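You operate a simulated robot arm through the tools that you are given. There is no shell and no other tool. Be economical: measure what you need, move in short steps, check, and stop when the job is done.

You run a simulated robot arm. Do the job below in one go: nothing can be reset, and whatever is moved stays where it is left.

## Task
Close down the chocolate tank: switch it off and draw the pink tray out.
Fine: switch off first; cream mug and tray end on the white board.
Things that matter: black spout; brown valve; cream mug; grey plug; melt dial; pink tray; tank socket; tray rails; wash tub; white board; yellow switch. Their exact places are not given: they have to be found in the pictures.

Only the result counts: the job must be done as asked and must still hold three seconds after the hand-in. Knocking over, shifting, dropping, spilling or breaking anything else fails it.

## Robot
A 7-joint arm with a four-finger gripper on a trunk, on a base that drives. Base frame: it is fixed to the floor where the robot stands at the start and does not move with it; the origin is under the middle of the robot, x ahead of it, y to its left, z up; the surface under the hand at the start is at about z = 0.9. Units: m, degrees, N and s.
With the tool pointing down near the work surface it reaches from about 0.1 to 0.96 m from the robot's upright axis, wherever it stands. Its first joint turns from -69.0 to 172.0 degrees. Places, roughly: black spout (3x6x8 cm) [0.5, -0.2, 1.1]; brown valve [0.5, -0.2, 1.2]; melt dial [0.7, -0.1, 1.1]; tank socket [0.7, -0.1, 1]; tray rails [0.6, -0.2, 0.9]; white board [0.4, -0.6, 0.9]; yellow switch [0.8, 0, 1]. Payload 3.67 kg.
The tool frame sits at the grasp point between the pads (the TCP): z along the fingers, y along the line on which they close. The tips reach 0.028 m beyond it. The gripper opens to 0.112 m. The gripper's body begins 0.073 m behind the TCP.
Orientation is that of the tool frame in the base frame, as [roll, pitch, yaw] about the fixed x, y, z axes, in that order (R = Rz(yaw) Ry(pitch) Rx(roll)). With the fingers straight down and closing along the base's y, the tool's x points along the base's -x, its y along +y and its z along -z.

## Interface
- The arm moves only by the tool servo_tool. Its argument "plan" is a list of rows, each an object of numbers (a shift or turn left out is 0, a gripper value left out holds the last): "x", "y", "z": the shift along the base's x, y, z in units of 30 mm (1.0 is 30 mm); "rx", "ry", "rz": the turn, a rotation vector about the base's x, y, z in units of 5 degrees (1.0 is 5 degrees); "hand": the finger opening in mm, from 0 to 112. In form: [{"x": .., "y": .., "z": .., "rx": .., "ry": .., "rz": .., "hand": ..}, ...]. A call has 1 to 10 rows; each row shifts and turns the commanded pose from where the row before left it. A call with a number of a shift or a turn outside -1 to 1 is refused whole. Each row takes 0.2 s and may step no farther than 0.05 m and 8.6 degrees from the row before; otherwise, or with a gripper value out of range, the whole call is refused. A pose out of reach is approached as far as the arm can. The call stops where the force on the tool passes 70 N (or 10 N more than at its start, if that is more) or the arm is blocked; 0.2 s more then pass. The fingers move at their own pace and stop on an object; they squeeze with about 27 N. The grip force told is the motor's: it shows also when the fingers shut on nothing. Time passes only in rows, and 0.2 s behind the last, so rows that do not move let the fingers close. The reply holds the time, the measured pose of the TCP, the force on the tool along the base axes, the opening and the grip force, in the units named above and with some noise, with the torque about the TCP (base axes, N m) and any sound that the robot's microphone picked up, and new pictures: "show" is both (left out), scene, wrist or none.
- Cameras (640 x 400 px; columns grow to the right, rows downward): "scene" is now at [0.1257, -0.0553, 1.1325]; the picture's right is [-0.58, -0.82, -0.00], its down [-0.37, 0.26, -0.89] and it looks along [0.73, -0.51, -0.45] (base axes); focal length 214 px, centre (320, 200). "wrist" rides on the gripper at [0.06, -0.018, -0.104] in the tool frame; the picture's right is [0.29, 0.96, 0.00], its down [-0.80, 0.24, -0.55] and it looks along [-0.53, 0.16, 0.83] (tool axes); focal length 234 px, centre (320, 200).
- raise_lower(by): slides the trunk up (or, below 0, down) by that many m; the arm and the scene camera ride with it, the base frame stays. It gives what a move gives, with no picture.
- drive_base(legs): drives the robot by 1 to 6 legs, each [ahead, turn to the left] in m and degrees, along the robot's own axes; the way and the turn of a leg run together, so that a leg with both is an arc; at most 1.5 m and 180 degrees a leg. The arm and the cameras ride along, it lands a little off, and it stops where it bumps. It gives what a move gives, and a new picture of the scene camera.
- turn_head(pan, tilt): turns the head with the scene camera to pan (to the left, within 86 degrees either way) and tilt (down, from -29 to 69), counted from straight ahead of the robot. It gives what a move gives, and a new picture of the scene camera.
- pixel_to_xyz(camera, pixels): for up to 12 pixels [column, row] of the newest picture of that camera ("zoom" is the newest enlarged one), the place [x, y, z] in the base frame of the surface seen there, good to about 0.003 m. No time passes.
- inspect(camera, box): a new picture of the part [left, top, right, bottom] of that camera's present view, enlarged. No time passes.
- close_job(): hands the job in; it is judged then, once.

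Go step by step. Measure first, check grasps and placings, and put right what went wrong. The budget is 80 turns and 260 pictures, counting those below and the enlarged ones. Unless the task says otherwise, let go and move clear before handing in, and close with one line.

The tools are called after "Emit:" as name(argument=value, ...) on one line, values as JSON. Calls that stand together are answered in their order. servo_tool: Moves the arm, as the interface text tells. Its arguments: {"type":"object","properties":{"plan":{"type":"array","items":{"type":"object","properties":{"x":{"type":"number"},"y":{"type":"number"},"z":{"type":"number"},"rx":{"type":"number"},"ry":{"type":"number"},"rz":{"type":"number"},"hand":{"type":"number"}}}},"show":{"type":"string","enum":["both","scene","wrist","none"]}},"required":["plan"]} The other tools are called the same way: raise_lower (by) slides the trunk up or down; drive_base (legs) drives the base; turn_head (pan, tilt) turns the head that bears the scene camera; pixel_to_xyz (camera, pixels) gives the place of the surface under pixels of a picture; inspect (camera, box) takes an enlarged picture of a part of a camera's view; close_job () hands the job in.

At the start:

```text
time: 0.0
position: [0.697, -0.2318, 1.2809]
tcp_rot: [179.9, -0.1, -179.9]
wrist_force: [-0.4, 0.2, 0.0]
moment: [0.0, 0.01, -0.02]
opening: 0.1119
grasp_force: 0.0
trunk travel left (down, up): [-0.25, 0.59]
robot x, y, heading: [-0.0029, 0.0009, 0.2]
head pan, tilt: [-35.3, 26.9]
```

scene: 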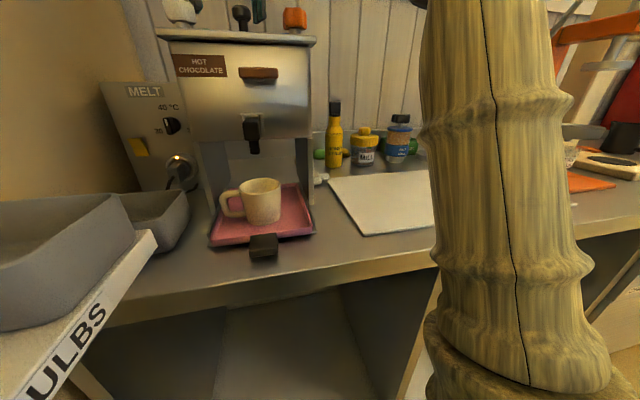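
wrist: 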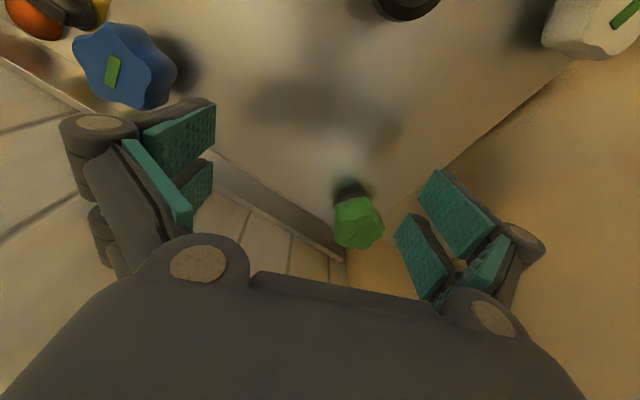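

The scene shows the tank with the mug on the pink tray (about 262,205), the panel with the yellow switch (139,147), and the white board at (385,200). I'll enlarge and measure these.

Emit:
inspect(camera="scene", box=[90, 70, 250, 200])

Emit:
inspect(camera="scene", box=[190, 100, 350, 270])

Emit:
pixel_to_xyz(camera="scene", pixels=[[139, 147], [130, 147], [148, 147], [170, 126], [264, 238], [262, 250], [212, 240], [312, 228], [262, 182], [264, 215], [225, 205], [251, 130]])

Emit:
pixel_to_xyz(camera="scene", pixels=[[332, 180], [368, 232], [425, 175], [434, 222], [335, 150], [365, 160], [318, 175], [180, 165], [110, 110], [150, 215], [280, 120], [300, 200]])

```text
3.08 times, centred on (170, 135) of scene
```

zoom: 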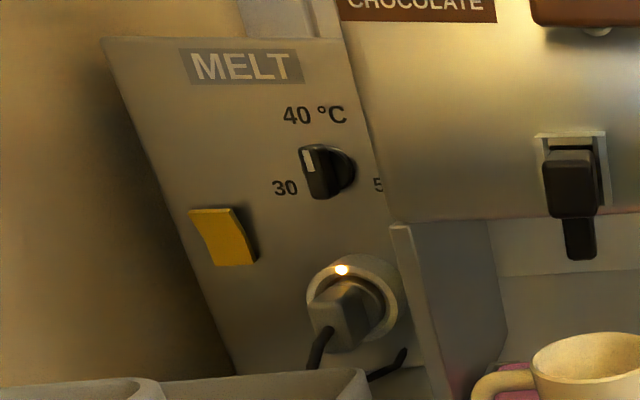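

```text
2.35 times, centred on (270, 185) of scene
```

zoom: 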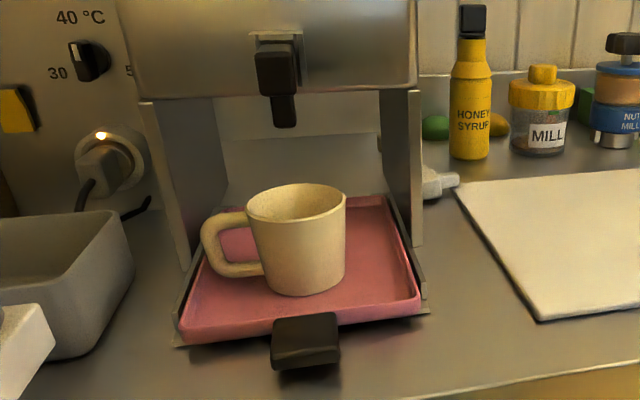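

```text
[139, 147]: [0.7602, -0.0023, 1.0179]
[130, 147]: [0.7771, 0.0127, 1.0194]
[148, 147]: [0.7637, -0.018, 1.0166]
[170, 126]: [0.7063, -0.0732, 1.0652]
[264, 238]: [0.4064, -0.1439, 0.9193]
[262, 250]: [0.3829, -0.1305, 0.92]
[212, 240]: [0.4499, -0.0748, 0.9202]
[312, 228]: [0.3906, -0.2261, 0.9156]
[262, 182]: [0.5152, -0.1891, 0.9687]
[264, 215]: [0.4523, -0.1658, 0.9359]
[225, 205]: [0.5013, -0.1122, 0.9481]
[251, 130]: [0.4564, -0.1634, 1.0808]
```

```text
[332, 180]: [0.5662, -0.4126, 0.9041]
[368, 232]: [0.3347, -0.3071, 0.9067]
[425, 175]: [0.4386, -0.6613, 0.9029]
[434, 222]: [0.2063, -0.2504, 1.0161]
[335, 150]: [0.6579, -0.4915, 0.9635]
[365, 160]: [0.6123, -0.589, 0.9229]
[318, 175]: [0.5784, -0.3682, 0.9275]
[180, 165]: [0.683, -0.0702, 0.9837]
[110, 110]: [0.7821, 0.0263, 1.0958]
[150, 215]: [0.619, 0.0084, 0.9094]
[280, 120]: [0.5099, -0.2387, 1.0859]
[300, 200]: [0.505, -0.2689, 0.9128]
```

The switch is at about (0.76, 0.00, 1.02) on a panel facing roughly (-0.93, 0.37), and a light is lit on the socket. I'll look to the left and to the right for obstacles.

Emit:
turn_head(pan=0, tilt=25)

Emit:
turn_head(pan=-75, tilt=25)

```text
time: 1.0
position: [0.6952, -0.2306, 1.2801]
tcp_rot: [-179.9, 0.0, 180.0]
wrist_force: [0.1, 0.9, 0.0]
moment: [0.05, -0.02, 0.02]
opening: 0.1117
grasp_force: 0.1
trunk travel left (down, up): [-0.25, 0.59]
robot x, y, heading: [-0.0012, -0.0031, -0.2]
head pan, tilt: [0.0, 25.0]
```

scene: 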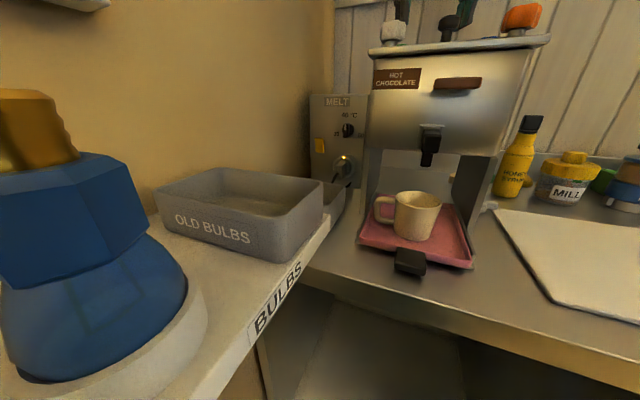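

```text
time: 2.5
position: [0.6971, -0.2324, 1.2783]
tcp_rot: [180.0, 0.0, 179.9]
wrist_force: [0.7, -0.3, 0.0]
moment: [0.03, 0.02, 0.02]
opening: 0.112
grasp_force: 0.0
trunk travel left (down, up): [-0.25, 0.59]
robot x, y, heading: [0.0027, -0.0024, 0.1]
head pan, tilt: [-75.0, 25.0]
```

scene: 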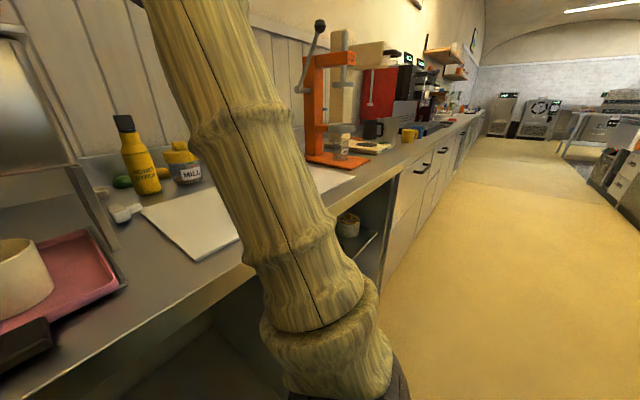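

The view from pan 0 was clear, while this side is blocked by the arm. I'll go back to the panel view and zoom in on the switch and tub.

Emit:
turn_head(pan=-8, tilt=15)

Emit:
inspect(camera="scene", box=[260, 110, 420, 230])

```text
time: 3.9
position: [0.6967, -0.2315, 1.2804]
tcp_rot: [180.0, 0.1, 179.9]
wrist_force: [0.0, -0.2, -0.3]
moment: [-0.02, -0.02, -0.02]
opening: 0.112
grasp_force: 0.0
trunk travel left (down, up): [-0.25, 0.59]
robot x, y, heading: [0.0005, -0.0036, -0.2]
head pan, tilt: [-8.0, 15.0]
```

scene: 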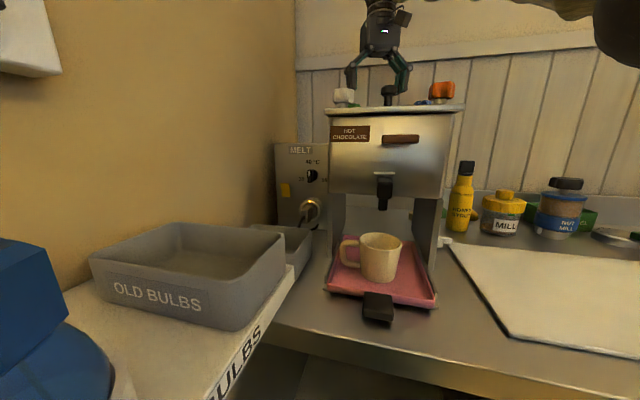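

```text
3.33 times, centred on (340, 170) of scene
```

zoom: 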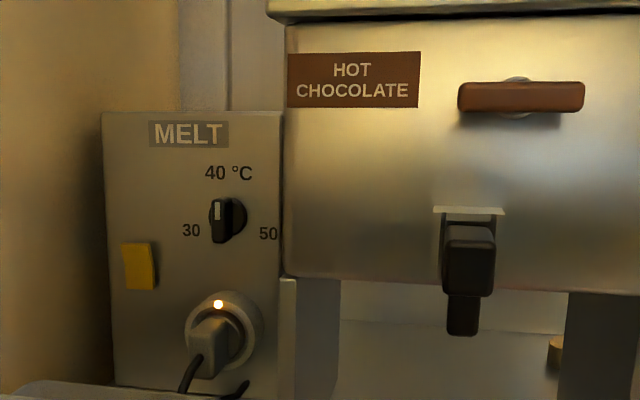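

Emit:
pixel_to_xyz(camera="zoom", pixels=[[130, 255], [148, 255], [130, 280], [150, 280], [140, 268], [118, 268], [168, 268], [120, 220], [118, 310], [270, 140], [112, 125], [210, 350]])

Emit:
pixel_to_xyz(camera="scene", pixels=[[270, 228], [300, 230], [282, 240], [278, 280], [295, 262], [180, 228], [100, 262], [346, 92], [435, 90], [388, 92], [395, 110], [300, 275]])

```text
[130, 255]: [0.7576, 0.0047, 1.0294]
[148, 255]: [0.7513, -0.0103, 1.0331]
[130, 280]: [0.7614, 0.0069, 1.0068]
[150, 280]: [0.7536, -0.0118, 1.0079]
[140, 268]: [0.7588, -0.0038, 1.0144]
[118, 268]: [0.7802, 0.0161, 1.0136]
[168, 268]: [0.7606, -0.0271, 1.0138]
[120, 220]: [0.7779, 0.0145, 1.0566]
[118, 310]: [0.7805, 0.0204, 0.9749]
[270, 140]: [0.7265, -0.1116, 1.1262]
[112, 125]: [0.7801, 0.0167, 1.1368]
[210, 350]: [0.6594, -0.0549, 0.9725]
```

```text
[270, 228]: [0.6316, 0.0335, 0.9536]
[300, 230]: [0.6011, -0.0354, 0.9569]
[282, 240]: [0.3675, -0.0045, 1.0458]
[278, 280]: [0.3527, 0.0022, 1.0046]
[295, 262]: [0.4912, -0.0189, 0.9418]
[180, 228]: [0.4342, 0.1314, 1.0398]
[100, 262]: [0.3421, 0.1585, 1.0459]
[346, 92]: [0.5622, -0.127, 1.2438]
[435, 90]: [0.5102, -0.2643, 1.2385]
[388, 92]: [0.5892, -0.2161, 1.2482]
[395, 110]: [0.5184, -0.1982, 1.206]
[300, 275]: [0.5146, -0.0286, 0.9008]
```

Panel normal is about (-0.92, 0.39), and the switch's top (z 1.03) sticks out more than its bottom, so pressing the top should switch it off. I'll check clearances to the wall and the tank side.

Emit:
pixel_to_xyz(camera="scene", pixels=[[265, 180], [240, 150], [200, 190], [270, 210], [332, 180], [334, 150], [329, 120], [300, 60], [289, 236], [250, 226], [440, 180], [455, 125]])

```text
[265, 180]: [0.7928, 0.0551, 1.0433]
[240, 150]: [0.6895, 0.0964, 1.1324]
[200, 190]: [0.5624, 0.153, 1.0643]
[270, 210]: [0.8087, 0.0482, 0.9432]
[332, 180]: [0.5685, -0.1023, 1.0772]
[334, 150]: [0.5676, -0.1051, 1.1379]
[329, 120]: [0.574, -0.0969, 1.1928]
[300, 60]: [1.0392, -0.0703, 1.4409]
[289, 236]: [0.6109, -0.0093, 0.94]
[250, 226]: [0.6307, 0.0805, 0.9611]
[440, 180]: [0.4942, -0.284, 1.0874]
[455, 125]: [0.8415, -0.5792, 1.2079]
```

Wall-to-switch gap is about 6.7 cm on the left, so I'll turn the closing line into the vertical plane and come in tilted 45° down. First I lift, turn and close the hand.

Emit:
servo_tool(plan=[{"z": 1, "hand": 0}, {"z": 1, "rz": 1}, {"y": 0.5, "rz": 1}, {"y": 0.5, "rz": 1}, {"y": 0.5, "rz": 1}, {"y": 0.5, "rz": 1}, {"y": 0.5, "rz": 1}, {"y": 0.5, "rz": 1}, {"y": 0.5, "rz": 1}, {"y": 0.5, "rz": 1}], show="none")

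Emit:
servo_tool(plan=[{"y": 0.5, "rz": 1}, {"y": 0.5, "rz": 1}, {"y": 0.5, "rz": 1}, {"y": 0.5, "rz": 1}, {"y": 0.5, "rz": 0.44}, {"rx": -0.4, "ry": -0.95}, {"rx": -0.4, "ry": -0.95}, {"rx": -0.4, "ry": -0.95}, {"rx": -0.4, "ry": -0.95}, {"rx": -0.4, "ry": -0.95}])

```text
time: 5.8
position: [0.6448, -0.1153, 1.2396]
tcp_rot: [-179.9, 1.3, -143.2]
wrist_force: [4.3, -5.5, 23.4]
moment: [-0.44, 0.35, 0.0]
opening: 0.0058
grasp_force: 36.3
out of reach, approached as far as the arm can: row 1, 2, 3, 4, 5, 6, 7, 8, 9
trunk travel left (down, up): [-0.25, 0.59]
robot x, y, heading: [0.0002, -0.0022, 0.4]
head pan, tilt: [-8.0, 15.0]
stopped in row 9: the force on the tool passed its limit at 94 N (the readings are from after the stop); the commanded pose is now the measured one
```

```text
time: 6.2
position: [0.6407, -0.1114, 1.2401]
tcp_rot: [-179.9, 2.1, -141.5]
wrist_force: [2.7, -5.2, 21.2]
moment: [-0.45, 0.27, 0.0]
opening: 0.0062
grasp_force: 35.4
out of reach, approached as far as the arm can: row 1
trunk travel left (down, up): [-0.25, 0.59]
robot x, y, heading: [0.0008, 0.0047, -0.2]
head pan, tilt: [-8.0, 15.0]
stopped in row 1: the force on the tool passed its limit at 99 N (the readings are from after the stop); the commanded pose is now the measured one
```

scene: 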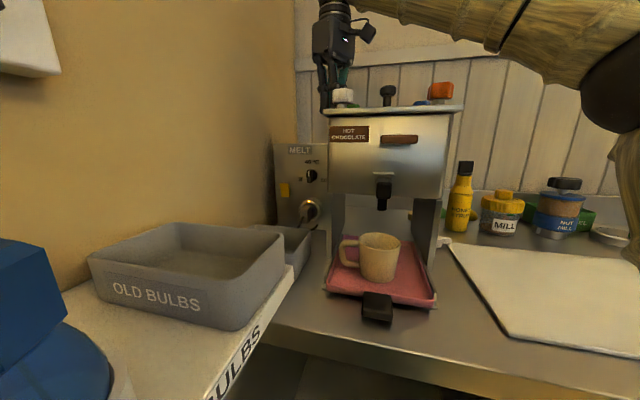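
wrist: 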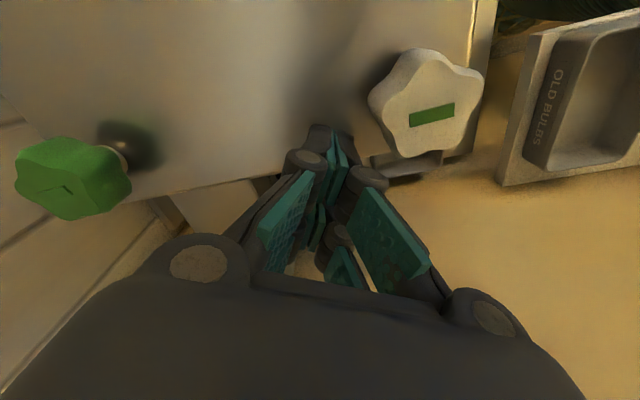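

The arm was at its height limit and sagged onto the tank's top edge near the white knob (force +21 N in z). I'll raise the trunk to lift off.

Emit:
raise_lower(by=0.12)

Emit:
inspect(camera="scene", box=[240, 0, 560, 320])

```text
time: 7.7
position: [0.6436, -0.1108, 1.3581]
tcp_rot: [-179.8, 2.0, -141.4]
wrist_force: [-0.6, 0.2, -1.5]
moment: [-0.02, 0.0, -0.03]
opening: 0.0001
grasp_force: 35.4
trunk travel left (down, up): [-0.37, 0.47]
robot x, y, heading: [0.0029, -0.001, -0.0]
head pan, tilt: [-8.0, 15.0]
```

```text
1.25 times, centred on (400, 160) of scene
```

zoom: 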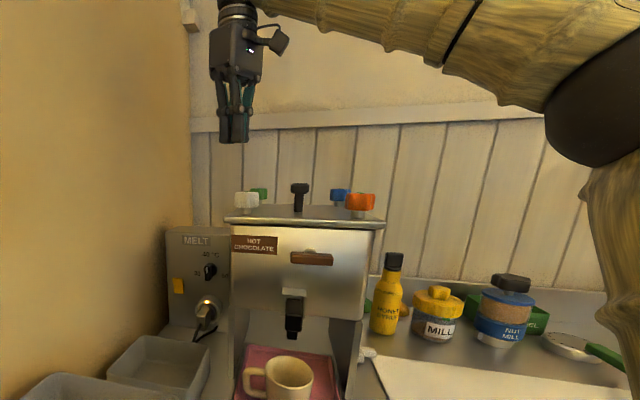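

The gripper is free and the tank is untouched. I'll finish the turn and then tilt 45°.

Emit:
servo_tool(plan=[{"rz": 0.95}, {"rz": 0.95, "y": 0.4}, {"rz": 0.95, "y": 0.4}, {"rz": 0.95, "y": 0.4}, {"rz": 0.95, "y": 0.4}, {"rz": 0.95, "y": 0.4}, {"y": 0.4}, {"y": 0.4}, {"y": 0.4}, {"y": 0.4}], show="none")

Emit:
servo_tool(plan=[{"rx": -0.39, "ry": -0.92}, {"rx": -0.39, "ry": -0.92}, {"rx": -0.39, "ry": -0.92}, {"rx": -0.39, "ry": -0.92}, {"rx": -0.39, "ry": -0.92}, {"rx": -0.39, "ry": -0.92}, {"rx": -0.39, "ry": -0.92}, {"rx": -0.39, "ry": -0.92}, {"rx": -0.39, "ry": -0.92}])

```text
time: 9.8
position: [0.5693, 0.0424, 1.2728]
tcp_rot: [-179.9, 1.9, -113.0]
wrist_force: [0.2, -0.1, -0.2]
moment: [0.04, -0.01, 0.04]
opening: 0.0
grasp_force: 35.5
out of reach, approached as far as the arm can: row 1, 2, 3, 4, 5, 6
trunk travel left (down, up): [-0.37, 0.47]
robot x, y, heading: [0.0031, -0.0008, 0.0]
head pan, tilt: [-8.0, 15.0]
```

```text
time: 11.8
position: [0.5699, 0.0421, 1.2741]
tcp_rot: [-134.9, 1.3, -111.7]
wrist_force: [0.1, 0.3, 0.7]
moment: [-0.03, -0.02, 0.02]
opening: 0.0001
grasp_force: 35.1
trunk travel left (down, up): [-0.37, 0.47]
robot x, y, heading: [-0.0008, 0.0007, -0.2]
head pan, tilt: [-8.0, 15.0]
```

scene: 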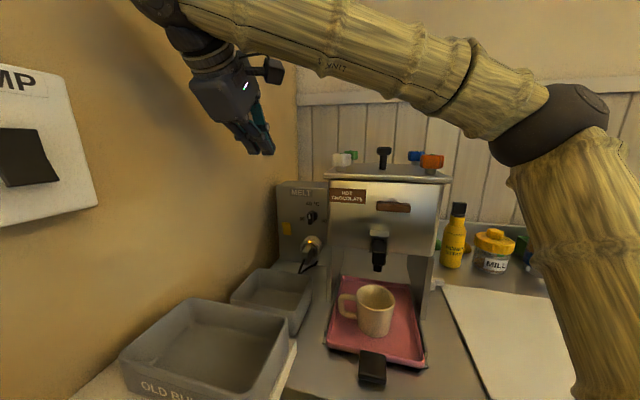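
wrist: 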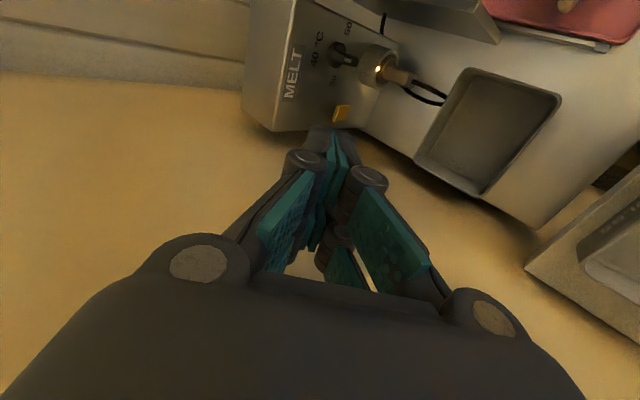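

The orientation is as planned. I'll move to a pre-press pose about 5 cm in front of the switch's top half.

Emit:
servo_tool(plan=[{"x": 0.47, "y": -0.073, "z": -0.967}, {"x": 0.47, "y": -0.073, "z": -0.967}, {"x": 0.47, "y": -0.073, "z": -0.967}, {"x": 0.47, "y": -0.073, "z": -0.967}, {"x": 0.47, "y": -0.073, "z": -0.967}, {"x": 0.47, "y": -0.073, "z": -0.967}, {"x": 0.47, "y": -0.073, "z": -0.967}, {"x": 0.47, "y": -0.073, "z": -0.967}, {}])

Emit:
inspect(camera="scene", box=[220, 140, 380, 280])

```text
time: 13.8
position: [0.6837, 0.0239, 1.0402]
tcp_rot: [-135.0, 1.4, -111.6]
wrist_force: [-0.5, 1.3, 0.5]
moment: [0.01, 0.01, -0.01]
opening: 0.0002
grasp_force: 36.5
trunk travel left (down, up): [-0.37, 0.47]
robot x, y, heading: [-0.0005, -0.0014, -0.3]
head pan, tilt: [-8.0, 15.0]
```

scene: 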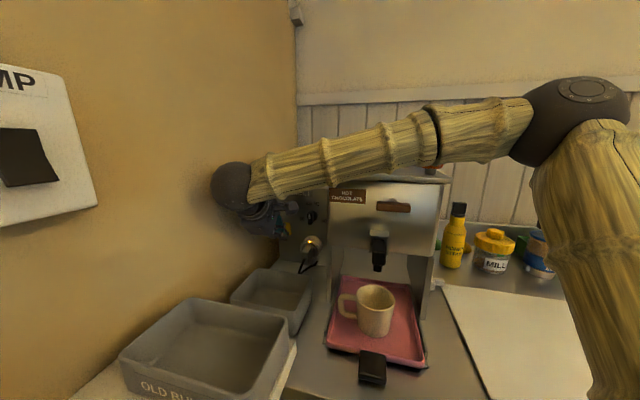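
wrist: 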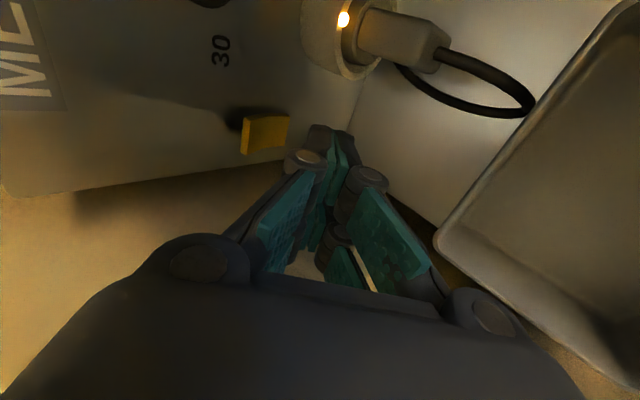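

```text
2.86 times, centred on (300, 210) of scene
```

zoom: 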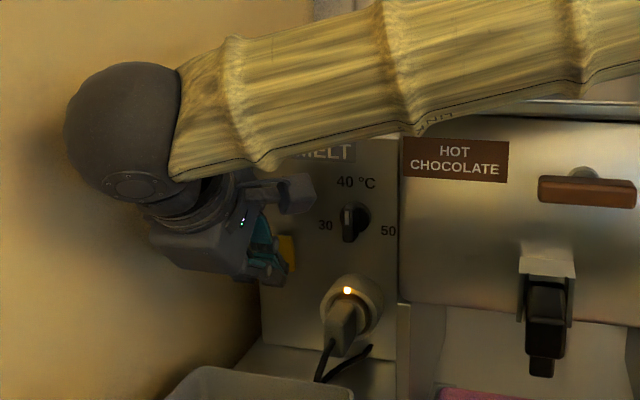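

The switch is visible in the wrist view at (265,133). I'll measure it and then press along the panel normal.

Emit:
pixel_to_xyz(camera="wrist", pixels=[[248, 140], [265, 135], [282, 128], [246, 150], [280, 142]])

Emit:
servo_tool(plan=[{"x": 0.31, "y": -0.13}, {"x": 0.31, "y": -0.13}, {"x": 0.31, "y": -0.13}, {"x": 0.31, "y": -0.13}, {"x": 0.2, "y": -0.08}], show="wrist")

```text
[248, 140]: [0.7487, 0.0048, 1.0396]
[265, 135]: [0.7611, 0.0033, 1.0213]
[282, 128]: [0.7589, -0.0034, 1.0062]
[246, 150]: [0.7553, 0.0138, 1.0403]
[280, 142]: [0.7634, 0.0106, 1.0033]
```

```text
time: 15.1
position: [0.7242, 0.0085, 1.0426]
tcp_rot: [-134.8, 1.3, -111.5]
wrist_force: [-0.2, 0.6, -0.4]
moment: [0.0, 0.02, 0.01]
opening: 0.0
grasp_force: 35.7
trunk travel left (down, up): [-0.37, 0.47]
robot x, y, heading: [-0.0, -0.0013, -0.1]
head pan, tilt: [-8.0, 15.0]
```

wrist: 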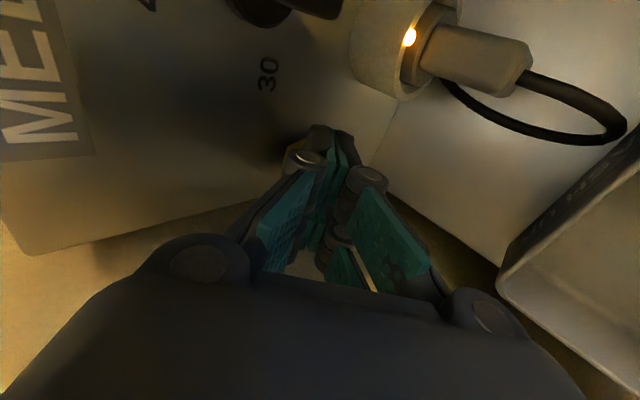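

No contact yet and the light is still on. I'll continue in small steps.

Emit:
servo_tool(plan=[{"x": 0.15, "y": -0.063}, {"x": 0.15, "y": -0.063}, {"x": 0.15, "y": -0.063}], show="wrist")

```text
time: 15.8
position: [0.7333, 0.0064, 1.0468]
tcp_rot: [-134.5, 1.2, -111.4]
wrist_force: [0.2, 0.6, 0.0]
moment: [0.01, -0.02, 0.0]
opening: 0.0
grasp_force: 35.4
trunk travel left (down, up): [-0.37, 0.47]
robot x, y, heading: [0.0015, -0.001, -0.0]
head pan, tilt: [-8.0, 15.0]
```

wrist: 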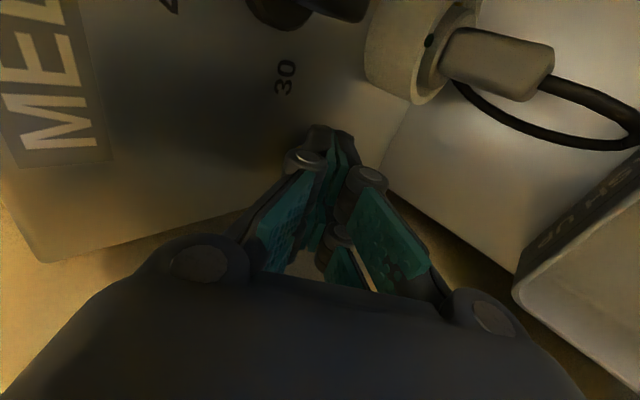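

The light on the socket ring went out (433,40), so it is off. I'll back off and return up the way I came.

Emit:
servo_tool(plan=[{"x": -0.55, "y": 0.23}, {"x": -0.55, "y": 0.23}, {"x": -0.55, "y": 0.23}, {"x": -0.47, "y": 0.073, "z": 1}, {"x": -0.47, "y": 0.073, "z": 1}, {"x": -0.47, "y": 0.073, "z": 1}, {"x": -0.47, "y": 0.073, "z": 1}, {"x": -0.47, "y": 0.073, "z": 1}, {"x": -0.47, "y": 0.073, "z": 1}, {"x": -0.3, "z": 0.9}])

Emit:
inspect(camera="scene", box=[240, 150, 460, 400])

```text
time: 18.1
position: [0.5986, 0.0346, 1.2464]
tcp_rot: [-135.0, 1.5, -112.0]
wrist_force: [-0.2, 0.4, -0.6]
moment: [-0.01, 0.04, -0.05]
opening: 0.0002
grasp_force: 36.2
trunk travel left (down, up): [-0.37, 0.47]
robot x, y, heading: [0.0012, 0.0009, -0.4]
head pan, tilt: [-8.0, 15.0]
```

scene: 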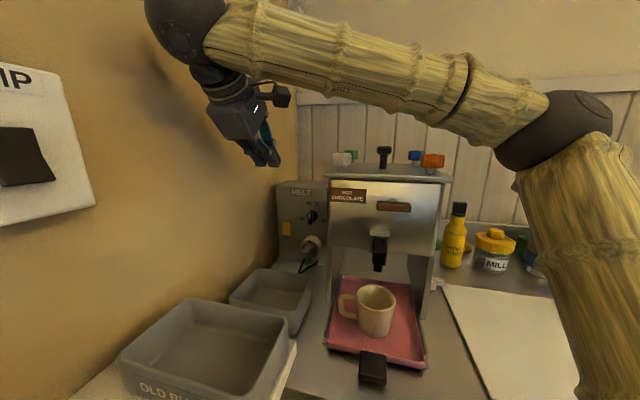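
wrist: 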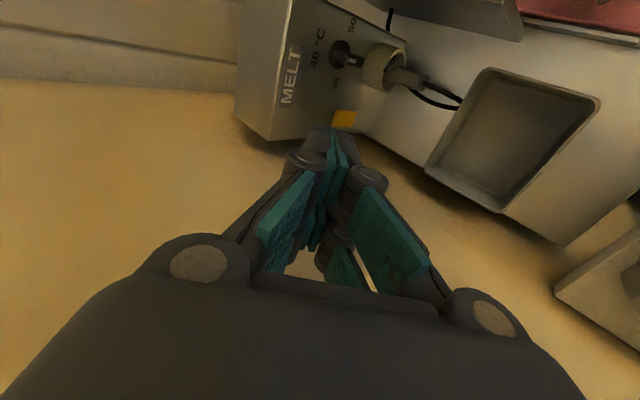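

```text
1.60 times, centred on (350, 275) of scene
```

zoom: 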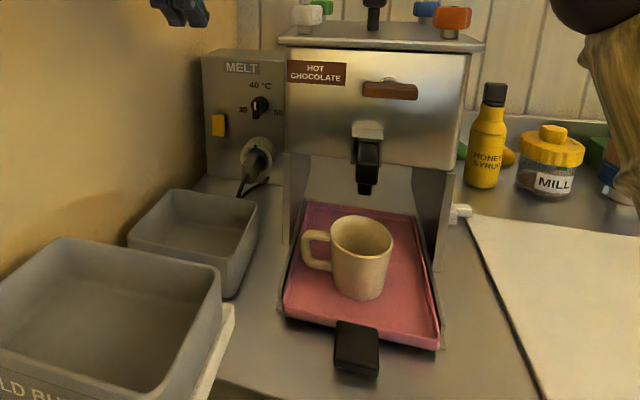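

Light is off and the switch is pressed at the top. Now I'll measure the mug, tray, spout and board.

Emit:
pixel_to_xyz(camera="zoom", pixels=[[332, 235], [392, 240], [360, 218], [362, 255], [360, 240], [308, 235], [305, 262], [335, 285], [382, 290], [361, 298], [367, 190], [366, 145]])

Emit:
pixel_to_xyz(camera="zoom", pixels=[[285, 312], [437, 345], [310, 203], [412, 212], [341, 325], [378, 332], [337, 360], [377, 372], [356, 345], [400, 290], [425, 300], [300, 290]])

Emit:
pixel_to_xyz(camera="scene", pixels=[[446, 287], [490, 390], [545, 298], [575, 380], [345, 350], [320, 340], [290, 350]])

```text
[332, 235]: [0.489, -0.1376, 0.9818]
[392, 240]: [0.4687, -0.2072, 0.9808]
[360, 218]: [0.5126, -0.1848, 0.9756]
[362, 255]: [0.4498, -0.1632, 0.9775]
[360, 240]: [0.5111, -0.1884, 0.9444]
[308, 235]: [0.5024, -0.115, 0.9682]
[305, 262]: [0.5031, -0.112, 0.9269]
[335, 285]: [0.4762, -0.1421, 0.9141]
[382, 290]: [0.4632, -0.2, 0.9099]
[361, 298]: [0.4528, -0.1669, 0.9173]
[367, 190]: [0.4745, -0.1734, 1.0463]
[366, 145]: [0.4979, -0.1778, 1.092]
```

```text
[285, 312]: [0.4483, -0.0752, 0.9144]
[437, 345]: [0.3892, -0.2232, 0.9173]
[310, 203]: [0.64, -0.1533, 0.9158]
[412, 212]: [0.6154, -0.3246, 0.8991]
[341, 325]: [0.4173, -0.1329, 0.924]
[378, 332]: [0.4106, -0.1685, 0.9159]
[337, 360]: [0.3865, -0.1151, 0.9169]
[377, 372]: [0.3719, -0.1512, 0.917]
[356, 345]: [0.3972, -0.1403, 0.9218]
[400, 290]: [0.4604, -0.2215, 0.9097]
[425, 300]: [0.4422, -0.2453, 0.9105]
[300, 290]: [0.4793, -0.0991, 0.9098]
```

```text
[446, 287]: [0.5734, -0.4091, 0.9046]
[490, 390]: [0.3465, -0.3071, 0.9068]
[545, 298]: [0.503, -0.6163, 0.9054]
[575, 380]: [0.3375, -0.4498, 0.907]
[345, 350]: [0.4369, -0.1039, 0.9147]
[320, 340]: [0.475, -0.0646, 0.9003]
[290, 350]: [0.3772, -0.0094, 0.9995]
```

Mug is centred about (0.481,-0.174), rim z 0.98, radius 0.035, handle toward the left, with the spout directly above. I'll take it by the body with the tool 45° down, coming from the front-right so the fingers miss the handle. First I retreat and level the tool.

Emit:
servo_tool(plan=[{"x": -0.8, "rx": 0.39, "ry": 0.92}, {"x": -0.8, "rx": 0.39, "ry": 0.92}, {"x": -0.8, "rx": 0.39, "ry": 0.92}, {"x": -0.8, "rx": 0.39, "ry": 0.92}, {"x": -0.8, "rx": 0.39, "ry": 0.92}, {"x": -0.8, "rx": 0.39, "ry": 0.92}, {"x": -0.8, "rx": 0.39, "ry": 0.92}, {"x": -0.8, "rx": 0.39, "ry": 0.92}, {"x": -0.8, "rx": 0.39, "ry": 0.92}, {"y": -0.8}], show="none")

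Emit:
servo_tool(plan=[{"y": -0.9, "rz": -1}, {"y": -0.9, "rz": -1}, {"y": -0.9, "rz": -1}, {"y": -0.9, "rz": -1}, {"y": -0.9, "rz": -1}, {"y": -0.9, "rz": -1}, {"y": -0.9, "rz": -1}, {"y": -0.9, "rz": -1}, {"y": -0.9, "rz": -1}, {"hand": 112}], show="none")

Emit:
servo_tool(plan=[{"rx": 0.38, "ry": -0.92}, {"rx": 0.38, "ry": -0.92}, {"rx": 0.38, "ry": -0.92}, {"rx": 0.38, "ry": -0.92}, {"rx": 0.38, "ry": -0.92}, {"rx": 0.38, "ry": -0.92}, {"rx": 0.38, "ry": -0.92}, {"rx": 0.38, "ry": -0.92}, {"rx": 0.38, "ry": -0.92}, {}])

```text
time: 20.2
position: [0.3787, 0.0095, 1.2476]
tcp_rot: [-180.0, 1.9, -113.0]
wrist_force: [0.1, -0.1, 0.1]
moment: [0.03, 0.01, 0.0]
opening: 0.0
grasp_force: 35.8
trunk travel left (down, up): [-0.37, 0.47]
robot x, y, heading: [-0.0019, -0.0001, -0.1]
head pan, tilt: [-8.0, 15.0]
```

```text
time: 22.4
position: [0.3798, -0.2311, 1.2492]
tcp_rot: [-179.9, 1.9, -158.0]
wrist_force: [-0.6, -0.1, 0.6]
moment: [0.02, -0.04, 0.01]
opening: 0.07
grasp_force: 0.0
trunk travel left (down, up): [-0.37, 0.47]
robot x, y, heading: [0.0034, 0.0003, -0.2]
head pan, tilt: [-8.0, 15.0]
```

```text
time: 24.6
position: [0.3793, -0.2326, 1.2485]
tcp_rot: [179.7, 46.7, -158.2]
wrist_force: [-0.2, 0.5, 0.1]
moment: [0.01, -0.01, 0.0]
opening: 0.1119
grasp_force: 0.0
trunk travel left (down, up): [-0.37, 0.47]
robot x, y, heading: [0.0041, 0.0012, 0.1]
head pan, tilt: [-8.0, 15.0]
```

scene: 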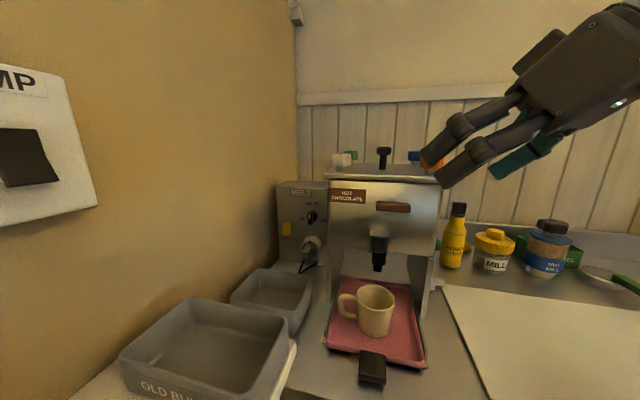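
wrist: 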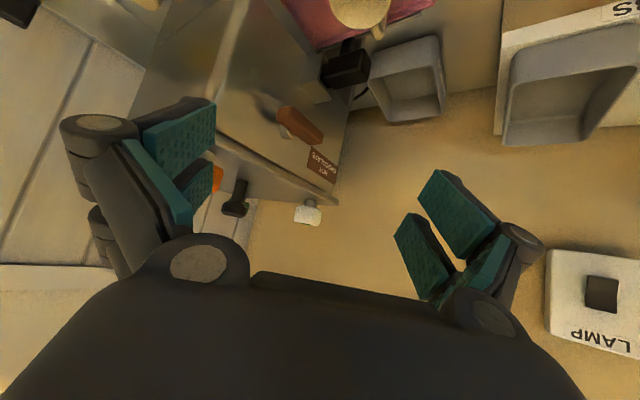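

The hand is open and oriented. I'll lower it in front-right of the mug to z≈0.955, with the head tilted to see the counter.

Emit:
turn_head(pan=-25, tilt=35)

Emit:
servo_tool(plan=[{"x": -0.12, "z": -0.97}, {"x": -0.12, "z": -0.97}, {"x": -0.12, "z": -0.97}, {"x": -0.12, "z": -0.97}, {"x": -0.12, "z": -0.97}, {"x": -0.12, "z": -0.97}, {"x": -0.12, "z": -0.97}, {"x": -0.12, "z": -0.97}, {"x": -0.12, "z": -0.97}, {"x": -0.12, "z": -0.97}])

```text
time: 25.5
position: [0.3803, -0.2327, 1.2486]
tcp_rot: [179.8, 46.7, -158.2]
wrist_force: [-1.1, 0.2, 0.8]
moment: [0.01, 0.02, 0.02]
opening: 0.1119
grasp_force: 0.1
trunk travel left (down, up): [-0.37, 0.47]
robot x, y, heading: [-0.0012, -0.0018, -0.0]
head pan, tilt: [-25.0, 35.0]
```

scene: 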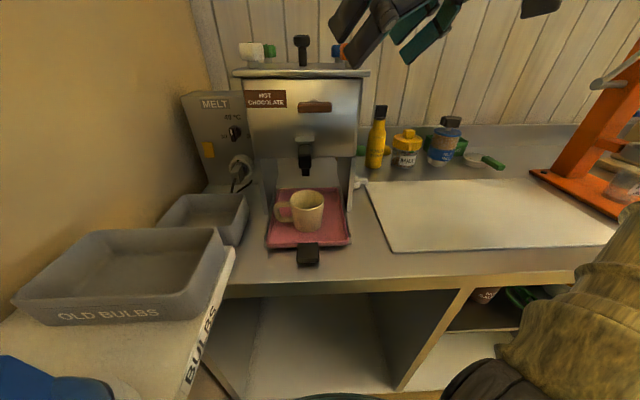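

```text
time: 27.7
position: [0.4098, -0.2665, 1.0827]
tcp_rot: [179.6, 46.6, -158.1]
wrist_force: [0.4, -0.2, 0.6]
moment: [-0.02, -0.03, 0.03]
opening: 0.112
grasp_force: 0.1
out of reach, approached as far as the arm can: row 5, 6, 7, 8, 9, 10
trunk travel left (down, up): [-0.37, 0.47]
robot x, y, heading: [-0.0015, 0.0001, -0.2]
head pan, tilt: [-25.0, 35.0]
```

scene: 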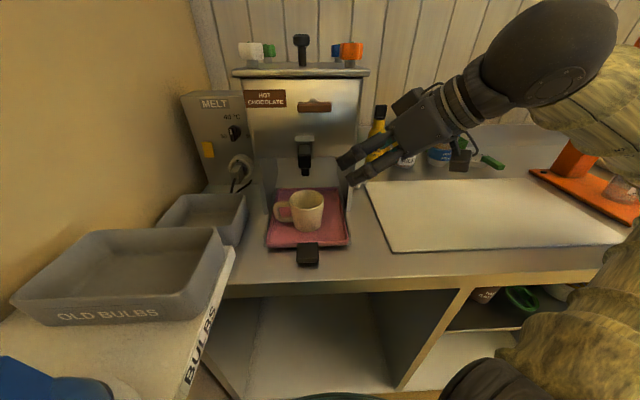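
wrist: 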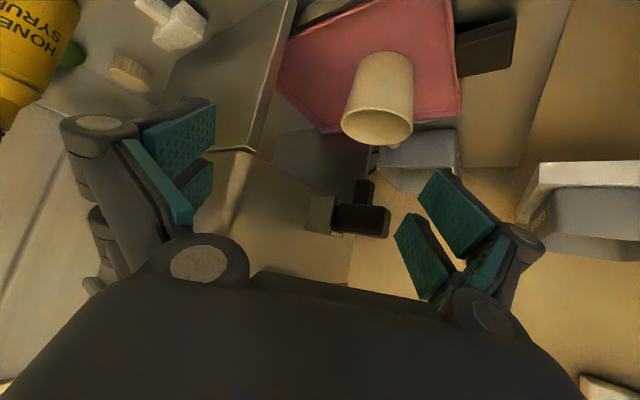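

Too close to the robot to get that pose, and the arm settled at (0.41,-0.27,1.08). I'll back the base up 0.25 m and lower the trunk a little.

Emit:
drive_base(legs=[[-0.25, 0]])

Emit:
raise_lower(by=-0.08)

```text
time: 29.5
position: [0.1596, -0.265, 1.0829]
tcp_rot: [179.8, 46.7, -158.1]
wrist_force: [-0.7, 0.4, 0.1]
moment: [0.03, 0.0, -0.03]
opening: 0.1123
grasp_force: 0.0
trunk travel left (down, up): [-0.37, 0.47]
robot x, y, heading: [-0.248, -0.0029, -0.2]
head pan, tilt: [-25.0, 35.0]
```

scene: 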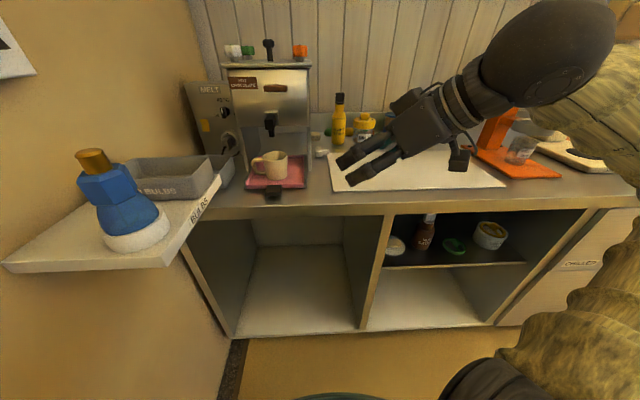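

```text
time: 30.7
position: [0.1598, -0.2652, 1.0034]
tcp_rot: [179.8, 46.6, -158.1]
wrist_force: [-0.9, 0.2, -0.2]
moment: [-0.01, -0.04, -0.01]
opening: 0.1117
grasp_force: 0.1
trunk travel left (down, up): [-0.29, 0.55]
robot x, y, heading: [-0.2487, -0.0019, -0.3]
head pan, tilt: [-25.0, 35.0]
```

Now there's room. I'll move to the pre-grasp pose front-right of the mug at (0.35,-0.228,0.962).

Emit:
servo_tool(plan=[{"x": 0.8, "y": 0.155}, {"x": 0.8, "y": 0.155}, {"x": 0.8, "y": 0.155}, {"x": 0.8, "y": 0.155}, {"x": 0.8, "y": 0.155}, {"x": 0.8, "y": 0.155}, {"x": 0.8, "y": 0.155, "z": -0.5}, {"x": 0.74, "y": 0.155, "z": -0.87}, {}])

Emit:
inspect(camera="scene", box=[220, 80, 380, 210])

```text
time: 32.7
position: [0.3509, -0.2269, 0.9613]
tcp_rot: [179.6, 46.6, -158.1]
wrist_force: [0.1, 0.0, 0.2]
moment: [-0.02, 0.0, -0.02]
opening: 0.1118
grasp_force: 0.2
trunk travel left (down, up): [-0.29, 0.55]
robot x, y, heading: [-0.253, -0.001, -0.3]
head pan, tilt: [-25.0, 35.0]
```

scene: 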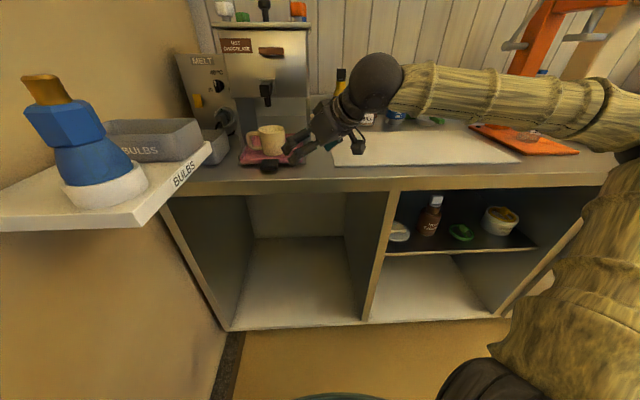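
wrist: 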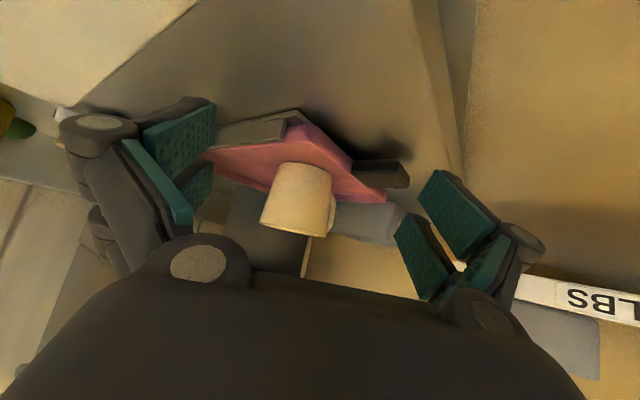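

```text
3.08 times, centred on (300, 145) of scene
```

zoom: 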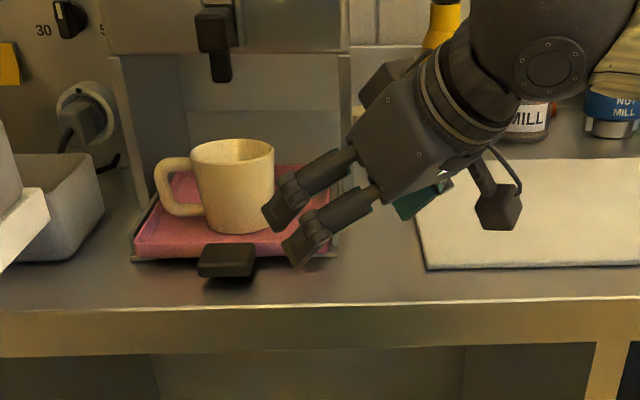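

The pre-grasp looks good. I'll confirm the mug's centre from this view before advancing.

Emit:
pixel_to_xyz(camera="zoom", pixels=[[194, 155], [273, 152], [232, 142], [234, 168], [160, 170], [205, 200], [262, 200], [238, 232], [228, 260]])

```text
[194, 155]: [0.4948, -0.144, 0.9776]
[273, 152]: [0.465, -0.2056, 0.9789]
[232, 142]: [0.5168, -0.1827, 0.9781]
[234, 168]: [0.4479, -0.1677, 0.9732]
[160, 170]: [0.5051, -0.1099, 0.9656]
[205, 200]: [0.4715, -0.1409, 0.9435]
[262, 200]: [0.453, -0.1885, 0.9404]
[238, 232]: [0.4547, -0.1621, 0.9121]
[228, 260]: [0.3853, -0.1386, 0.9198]
```

The centre is confirmed at about (0.482,-0.175). I'll advance along the approach line with the hand open.

Emit:
servo_tool(plan=[{"x": 0.5, "y": 0.202}, {"x": 0.5, "y": 0.202}, {"x": 0.5, "y": 0.202}, {"x": 0.5, "y": 0.202}, {"x": 0.5, "y": 0.202}, {"x": 0.5, "y": 0.202}, {"x": 0.5, "y": 0.202, "z": -0.1}, {"x": 0.45, "y": 0.18, "z": -0.1}, {}])

Emit:
inspect(camera="scene", box=[220, 80, 380, 210])

```text
time: 34.7
position: [0.468, -0.18, 0.9546]
tcp_rot: [179.6, 46.5, -158.1]
wrist_force: [-0.5, 0.0, 0.7]
moment: [-0.02, 0.0, 0.04]
opening: 0.1117
grasp_force: 0.1
trunk travel left (down, up): [-0.29, 0.55]
robot x, y, heading: [-0.2486, 0.0018, -0.0]
head pan, tilt: [-25.0, 35.0]
```

scene: 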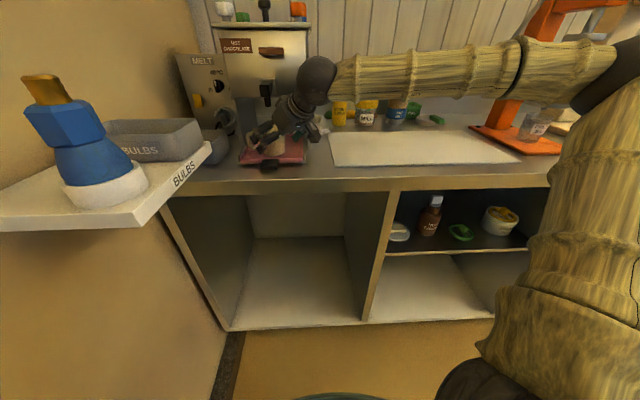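
wrist: 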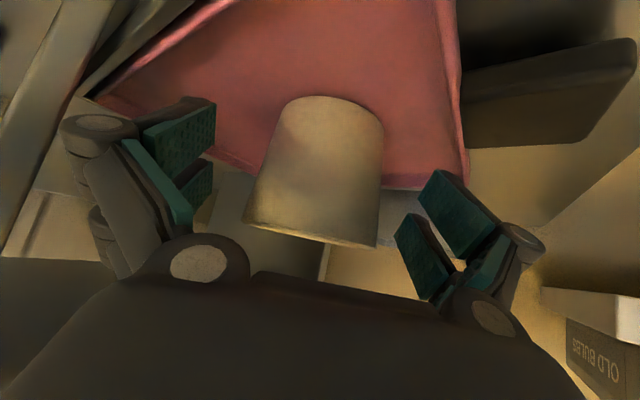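

```text
3.08 times, centred on (300, 145) of scene
```

zoom: 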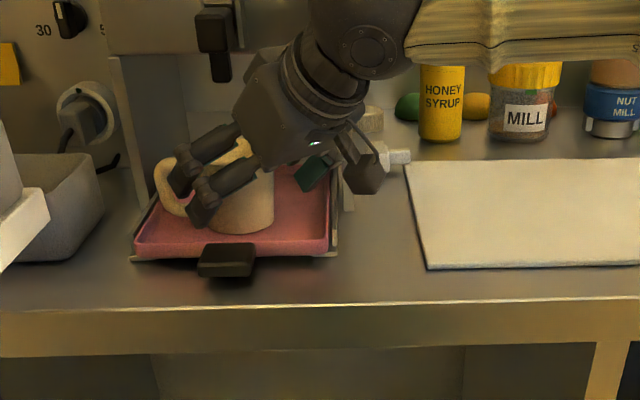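

The mug sits between the fingers and the handle is clear of the front-left finger. Closing.

Emit:
servo_tool(plan=[{"hand": 0}, {}, {}, {}])

Emit:
inspect(camera="scene", box=[220, 80, 380, 210])

```text
time: 35.7
position: [0.4684, -0.1799, 0.9548]
tcp_rot: [179.7, 46.7, -158.1]
wrist_force: [2.0, -0.1, 4.3]
moment: [0.11, -0.08, 0.03]
opening: 0.0754
grasp_force: 26.8
trunk travel left (down, up): [-0.29, 0.55]
robot x, y, heading: [-0.2516, 0.0047, -0.5]
head pan, tilt: [-25.0, 35.0]
```

scene: 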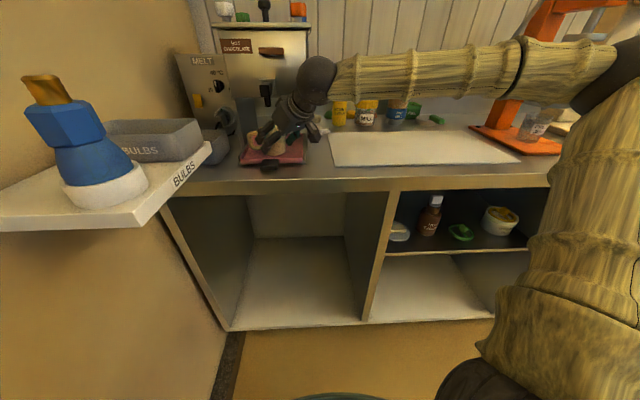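
wrist: 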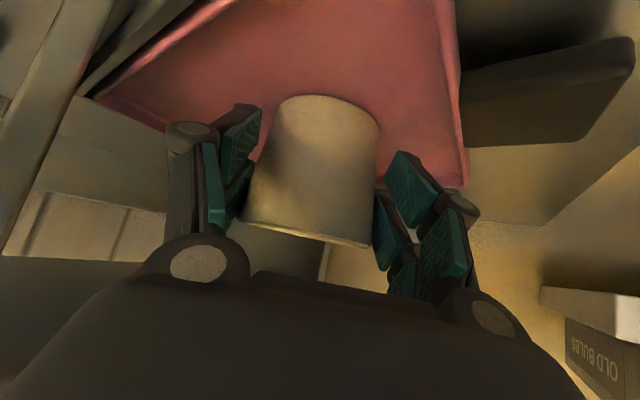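

```text
3.08 times, centred on (300, 145) of scene
```

zoom: 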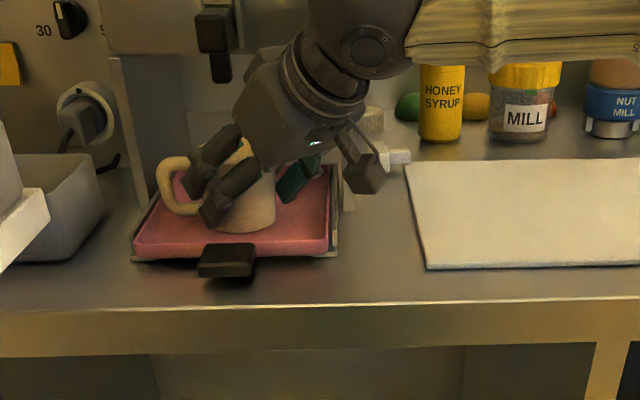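

Gripped at 75 mm with 27 N. I'll lift 1.5 cm and check that it follows.

Emit:
servo_tool(plan=[{"z": 0.2}, {"z": 0.3}, {}])

Emit:
inspect(camera="scene", box=[220, 80, 380, 210])

```text
time: 36.5
position: [0.4683, -0.1797, 0.9714]
tcp_rot: [179.8, 46.7, -158.1]
wrist_force: [0.6, -0.1, 0.8]
moment: [0.09, 0.03, -0.03]
opening: 0.075
grasp_force: 26.2
trunk travel left (down, up): [-0.29, 0.55]
robot x, y, heading: [-0.2489, 0.0011, -0.6]
head pan, tilt: [-25.0, 35.0]
```

scene: 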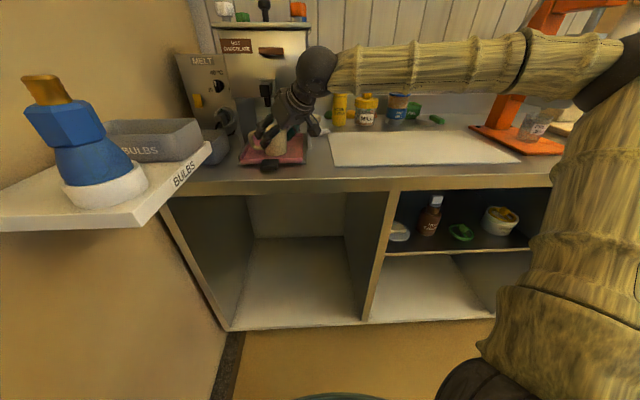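
wrist: 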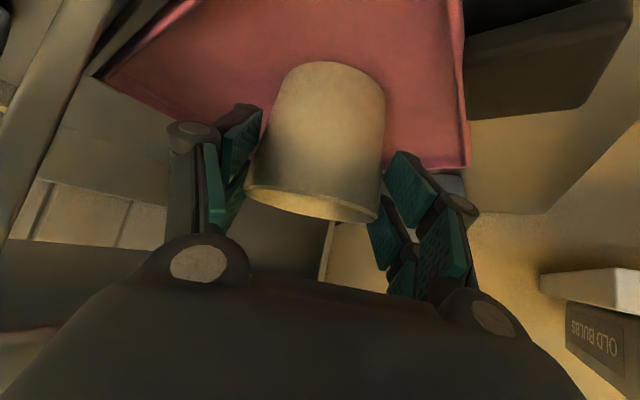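

```text
3.08 times, centred on (300, 145) of scene
```

zoom: 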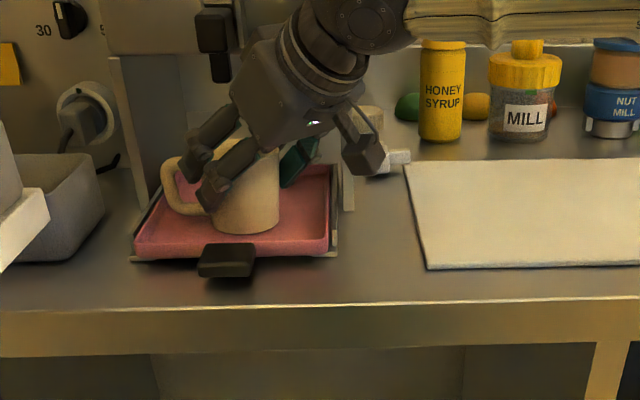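

It's unclear whether the mug followed, so I'll measure its bottom and rim now.

Emit:
pixel_to_xyz(camera="zoom", pixels=[[245, 234], [245, 225], [265, 228], [222, 228], [172, 160], [180, 213], [265, 165], [245, 215]])

Emit:
inspect(camera="scene", box=[240, 110, 310, 180])

```text
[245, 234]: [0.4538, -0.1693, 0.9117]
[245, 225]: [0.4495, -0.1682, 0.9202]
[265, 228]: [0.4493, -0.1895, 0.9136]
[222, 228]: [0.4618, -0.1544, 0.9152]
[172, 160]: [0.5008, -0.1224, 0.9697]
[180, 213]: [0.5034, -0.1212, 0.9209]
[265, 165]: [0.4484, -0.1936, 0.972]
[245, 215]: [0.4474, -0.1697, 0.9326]
```

```text
5.71 times, centred on (275, 145) of scene
```

zoom: 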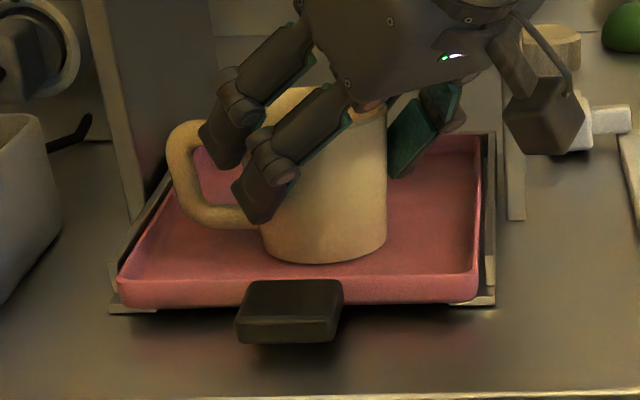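

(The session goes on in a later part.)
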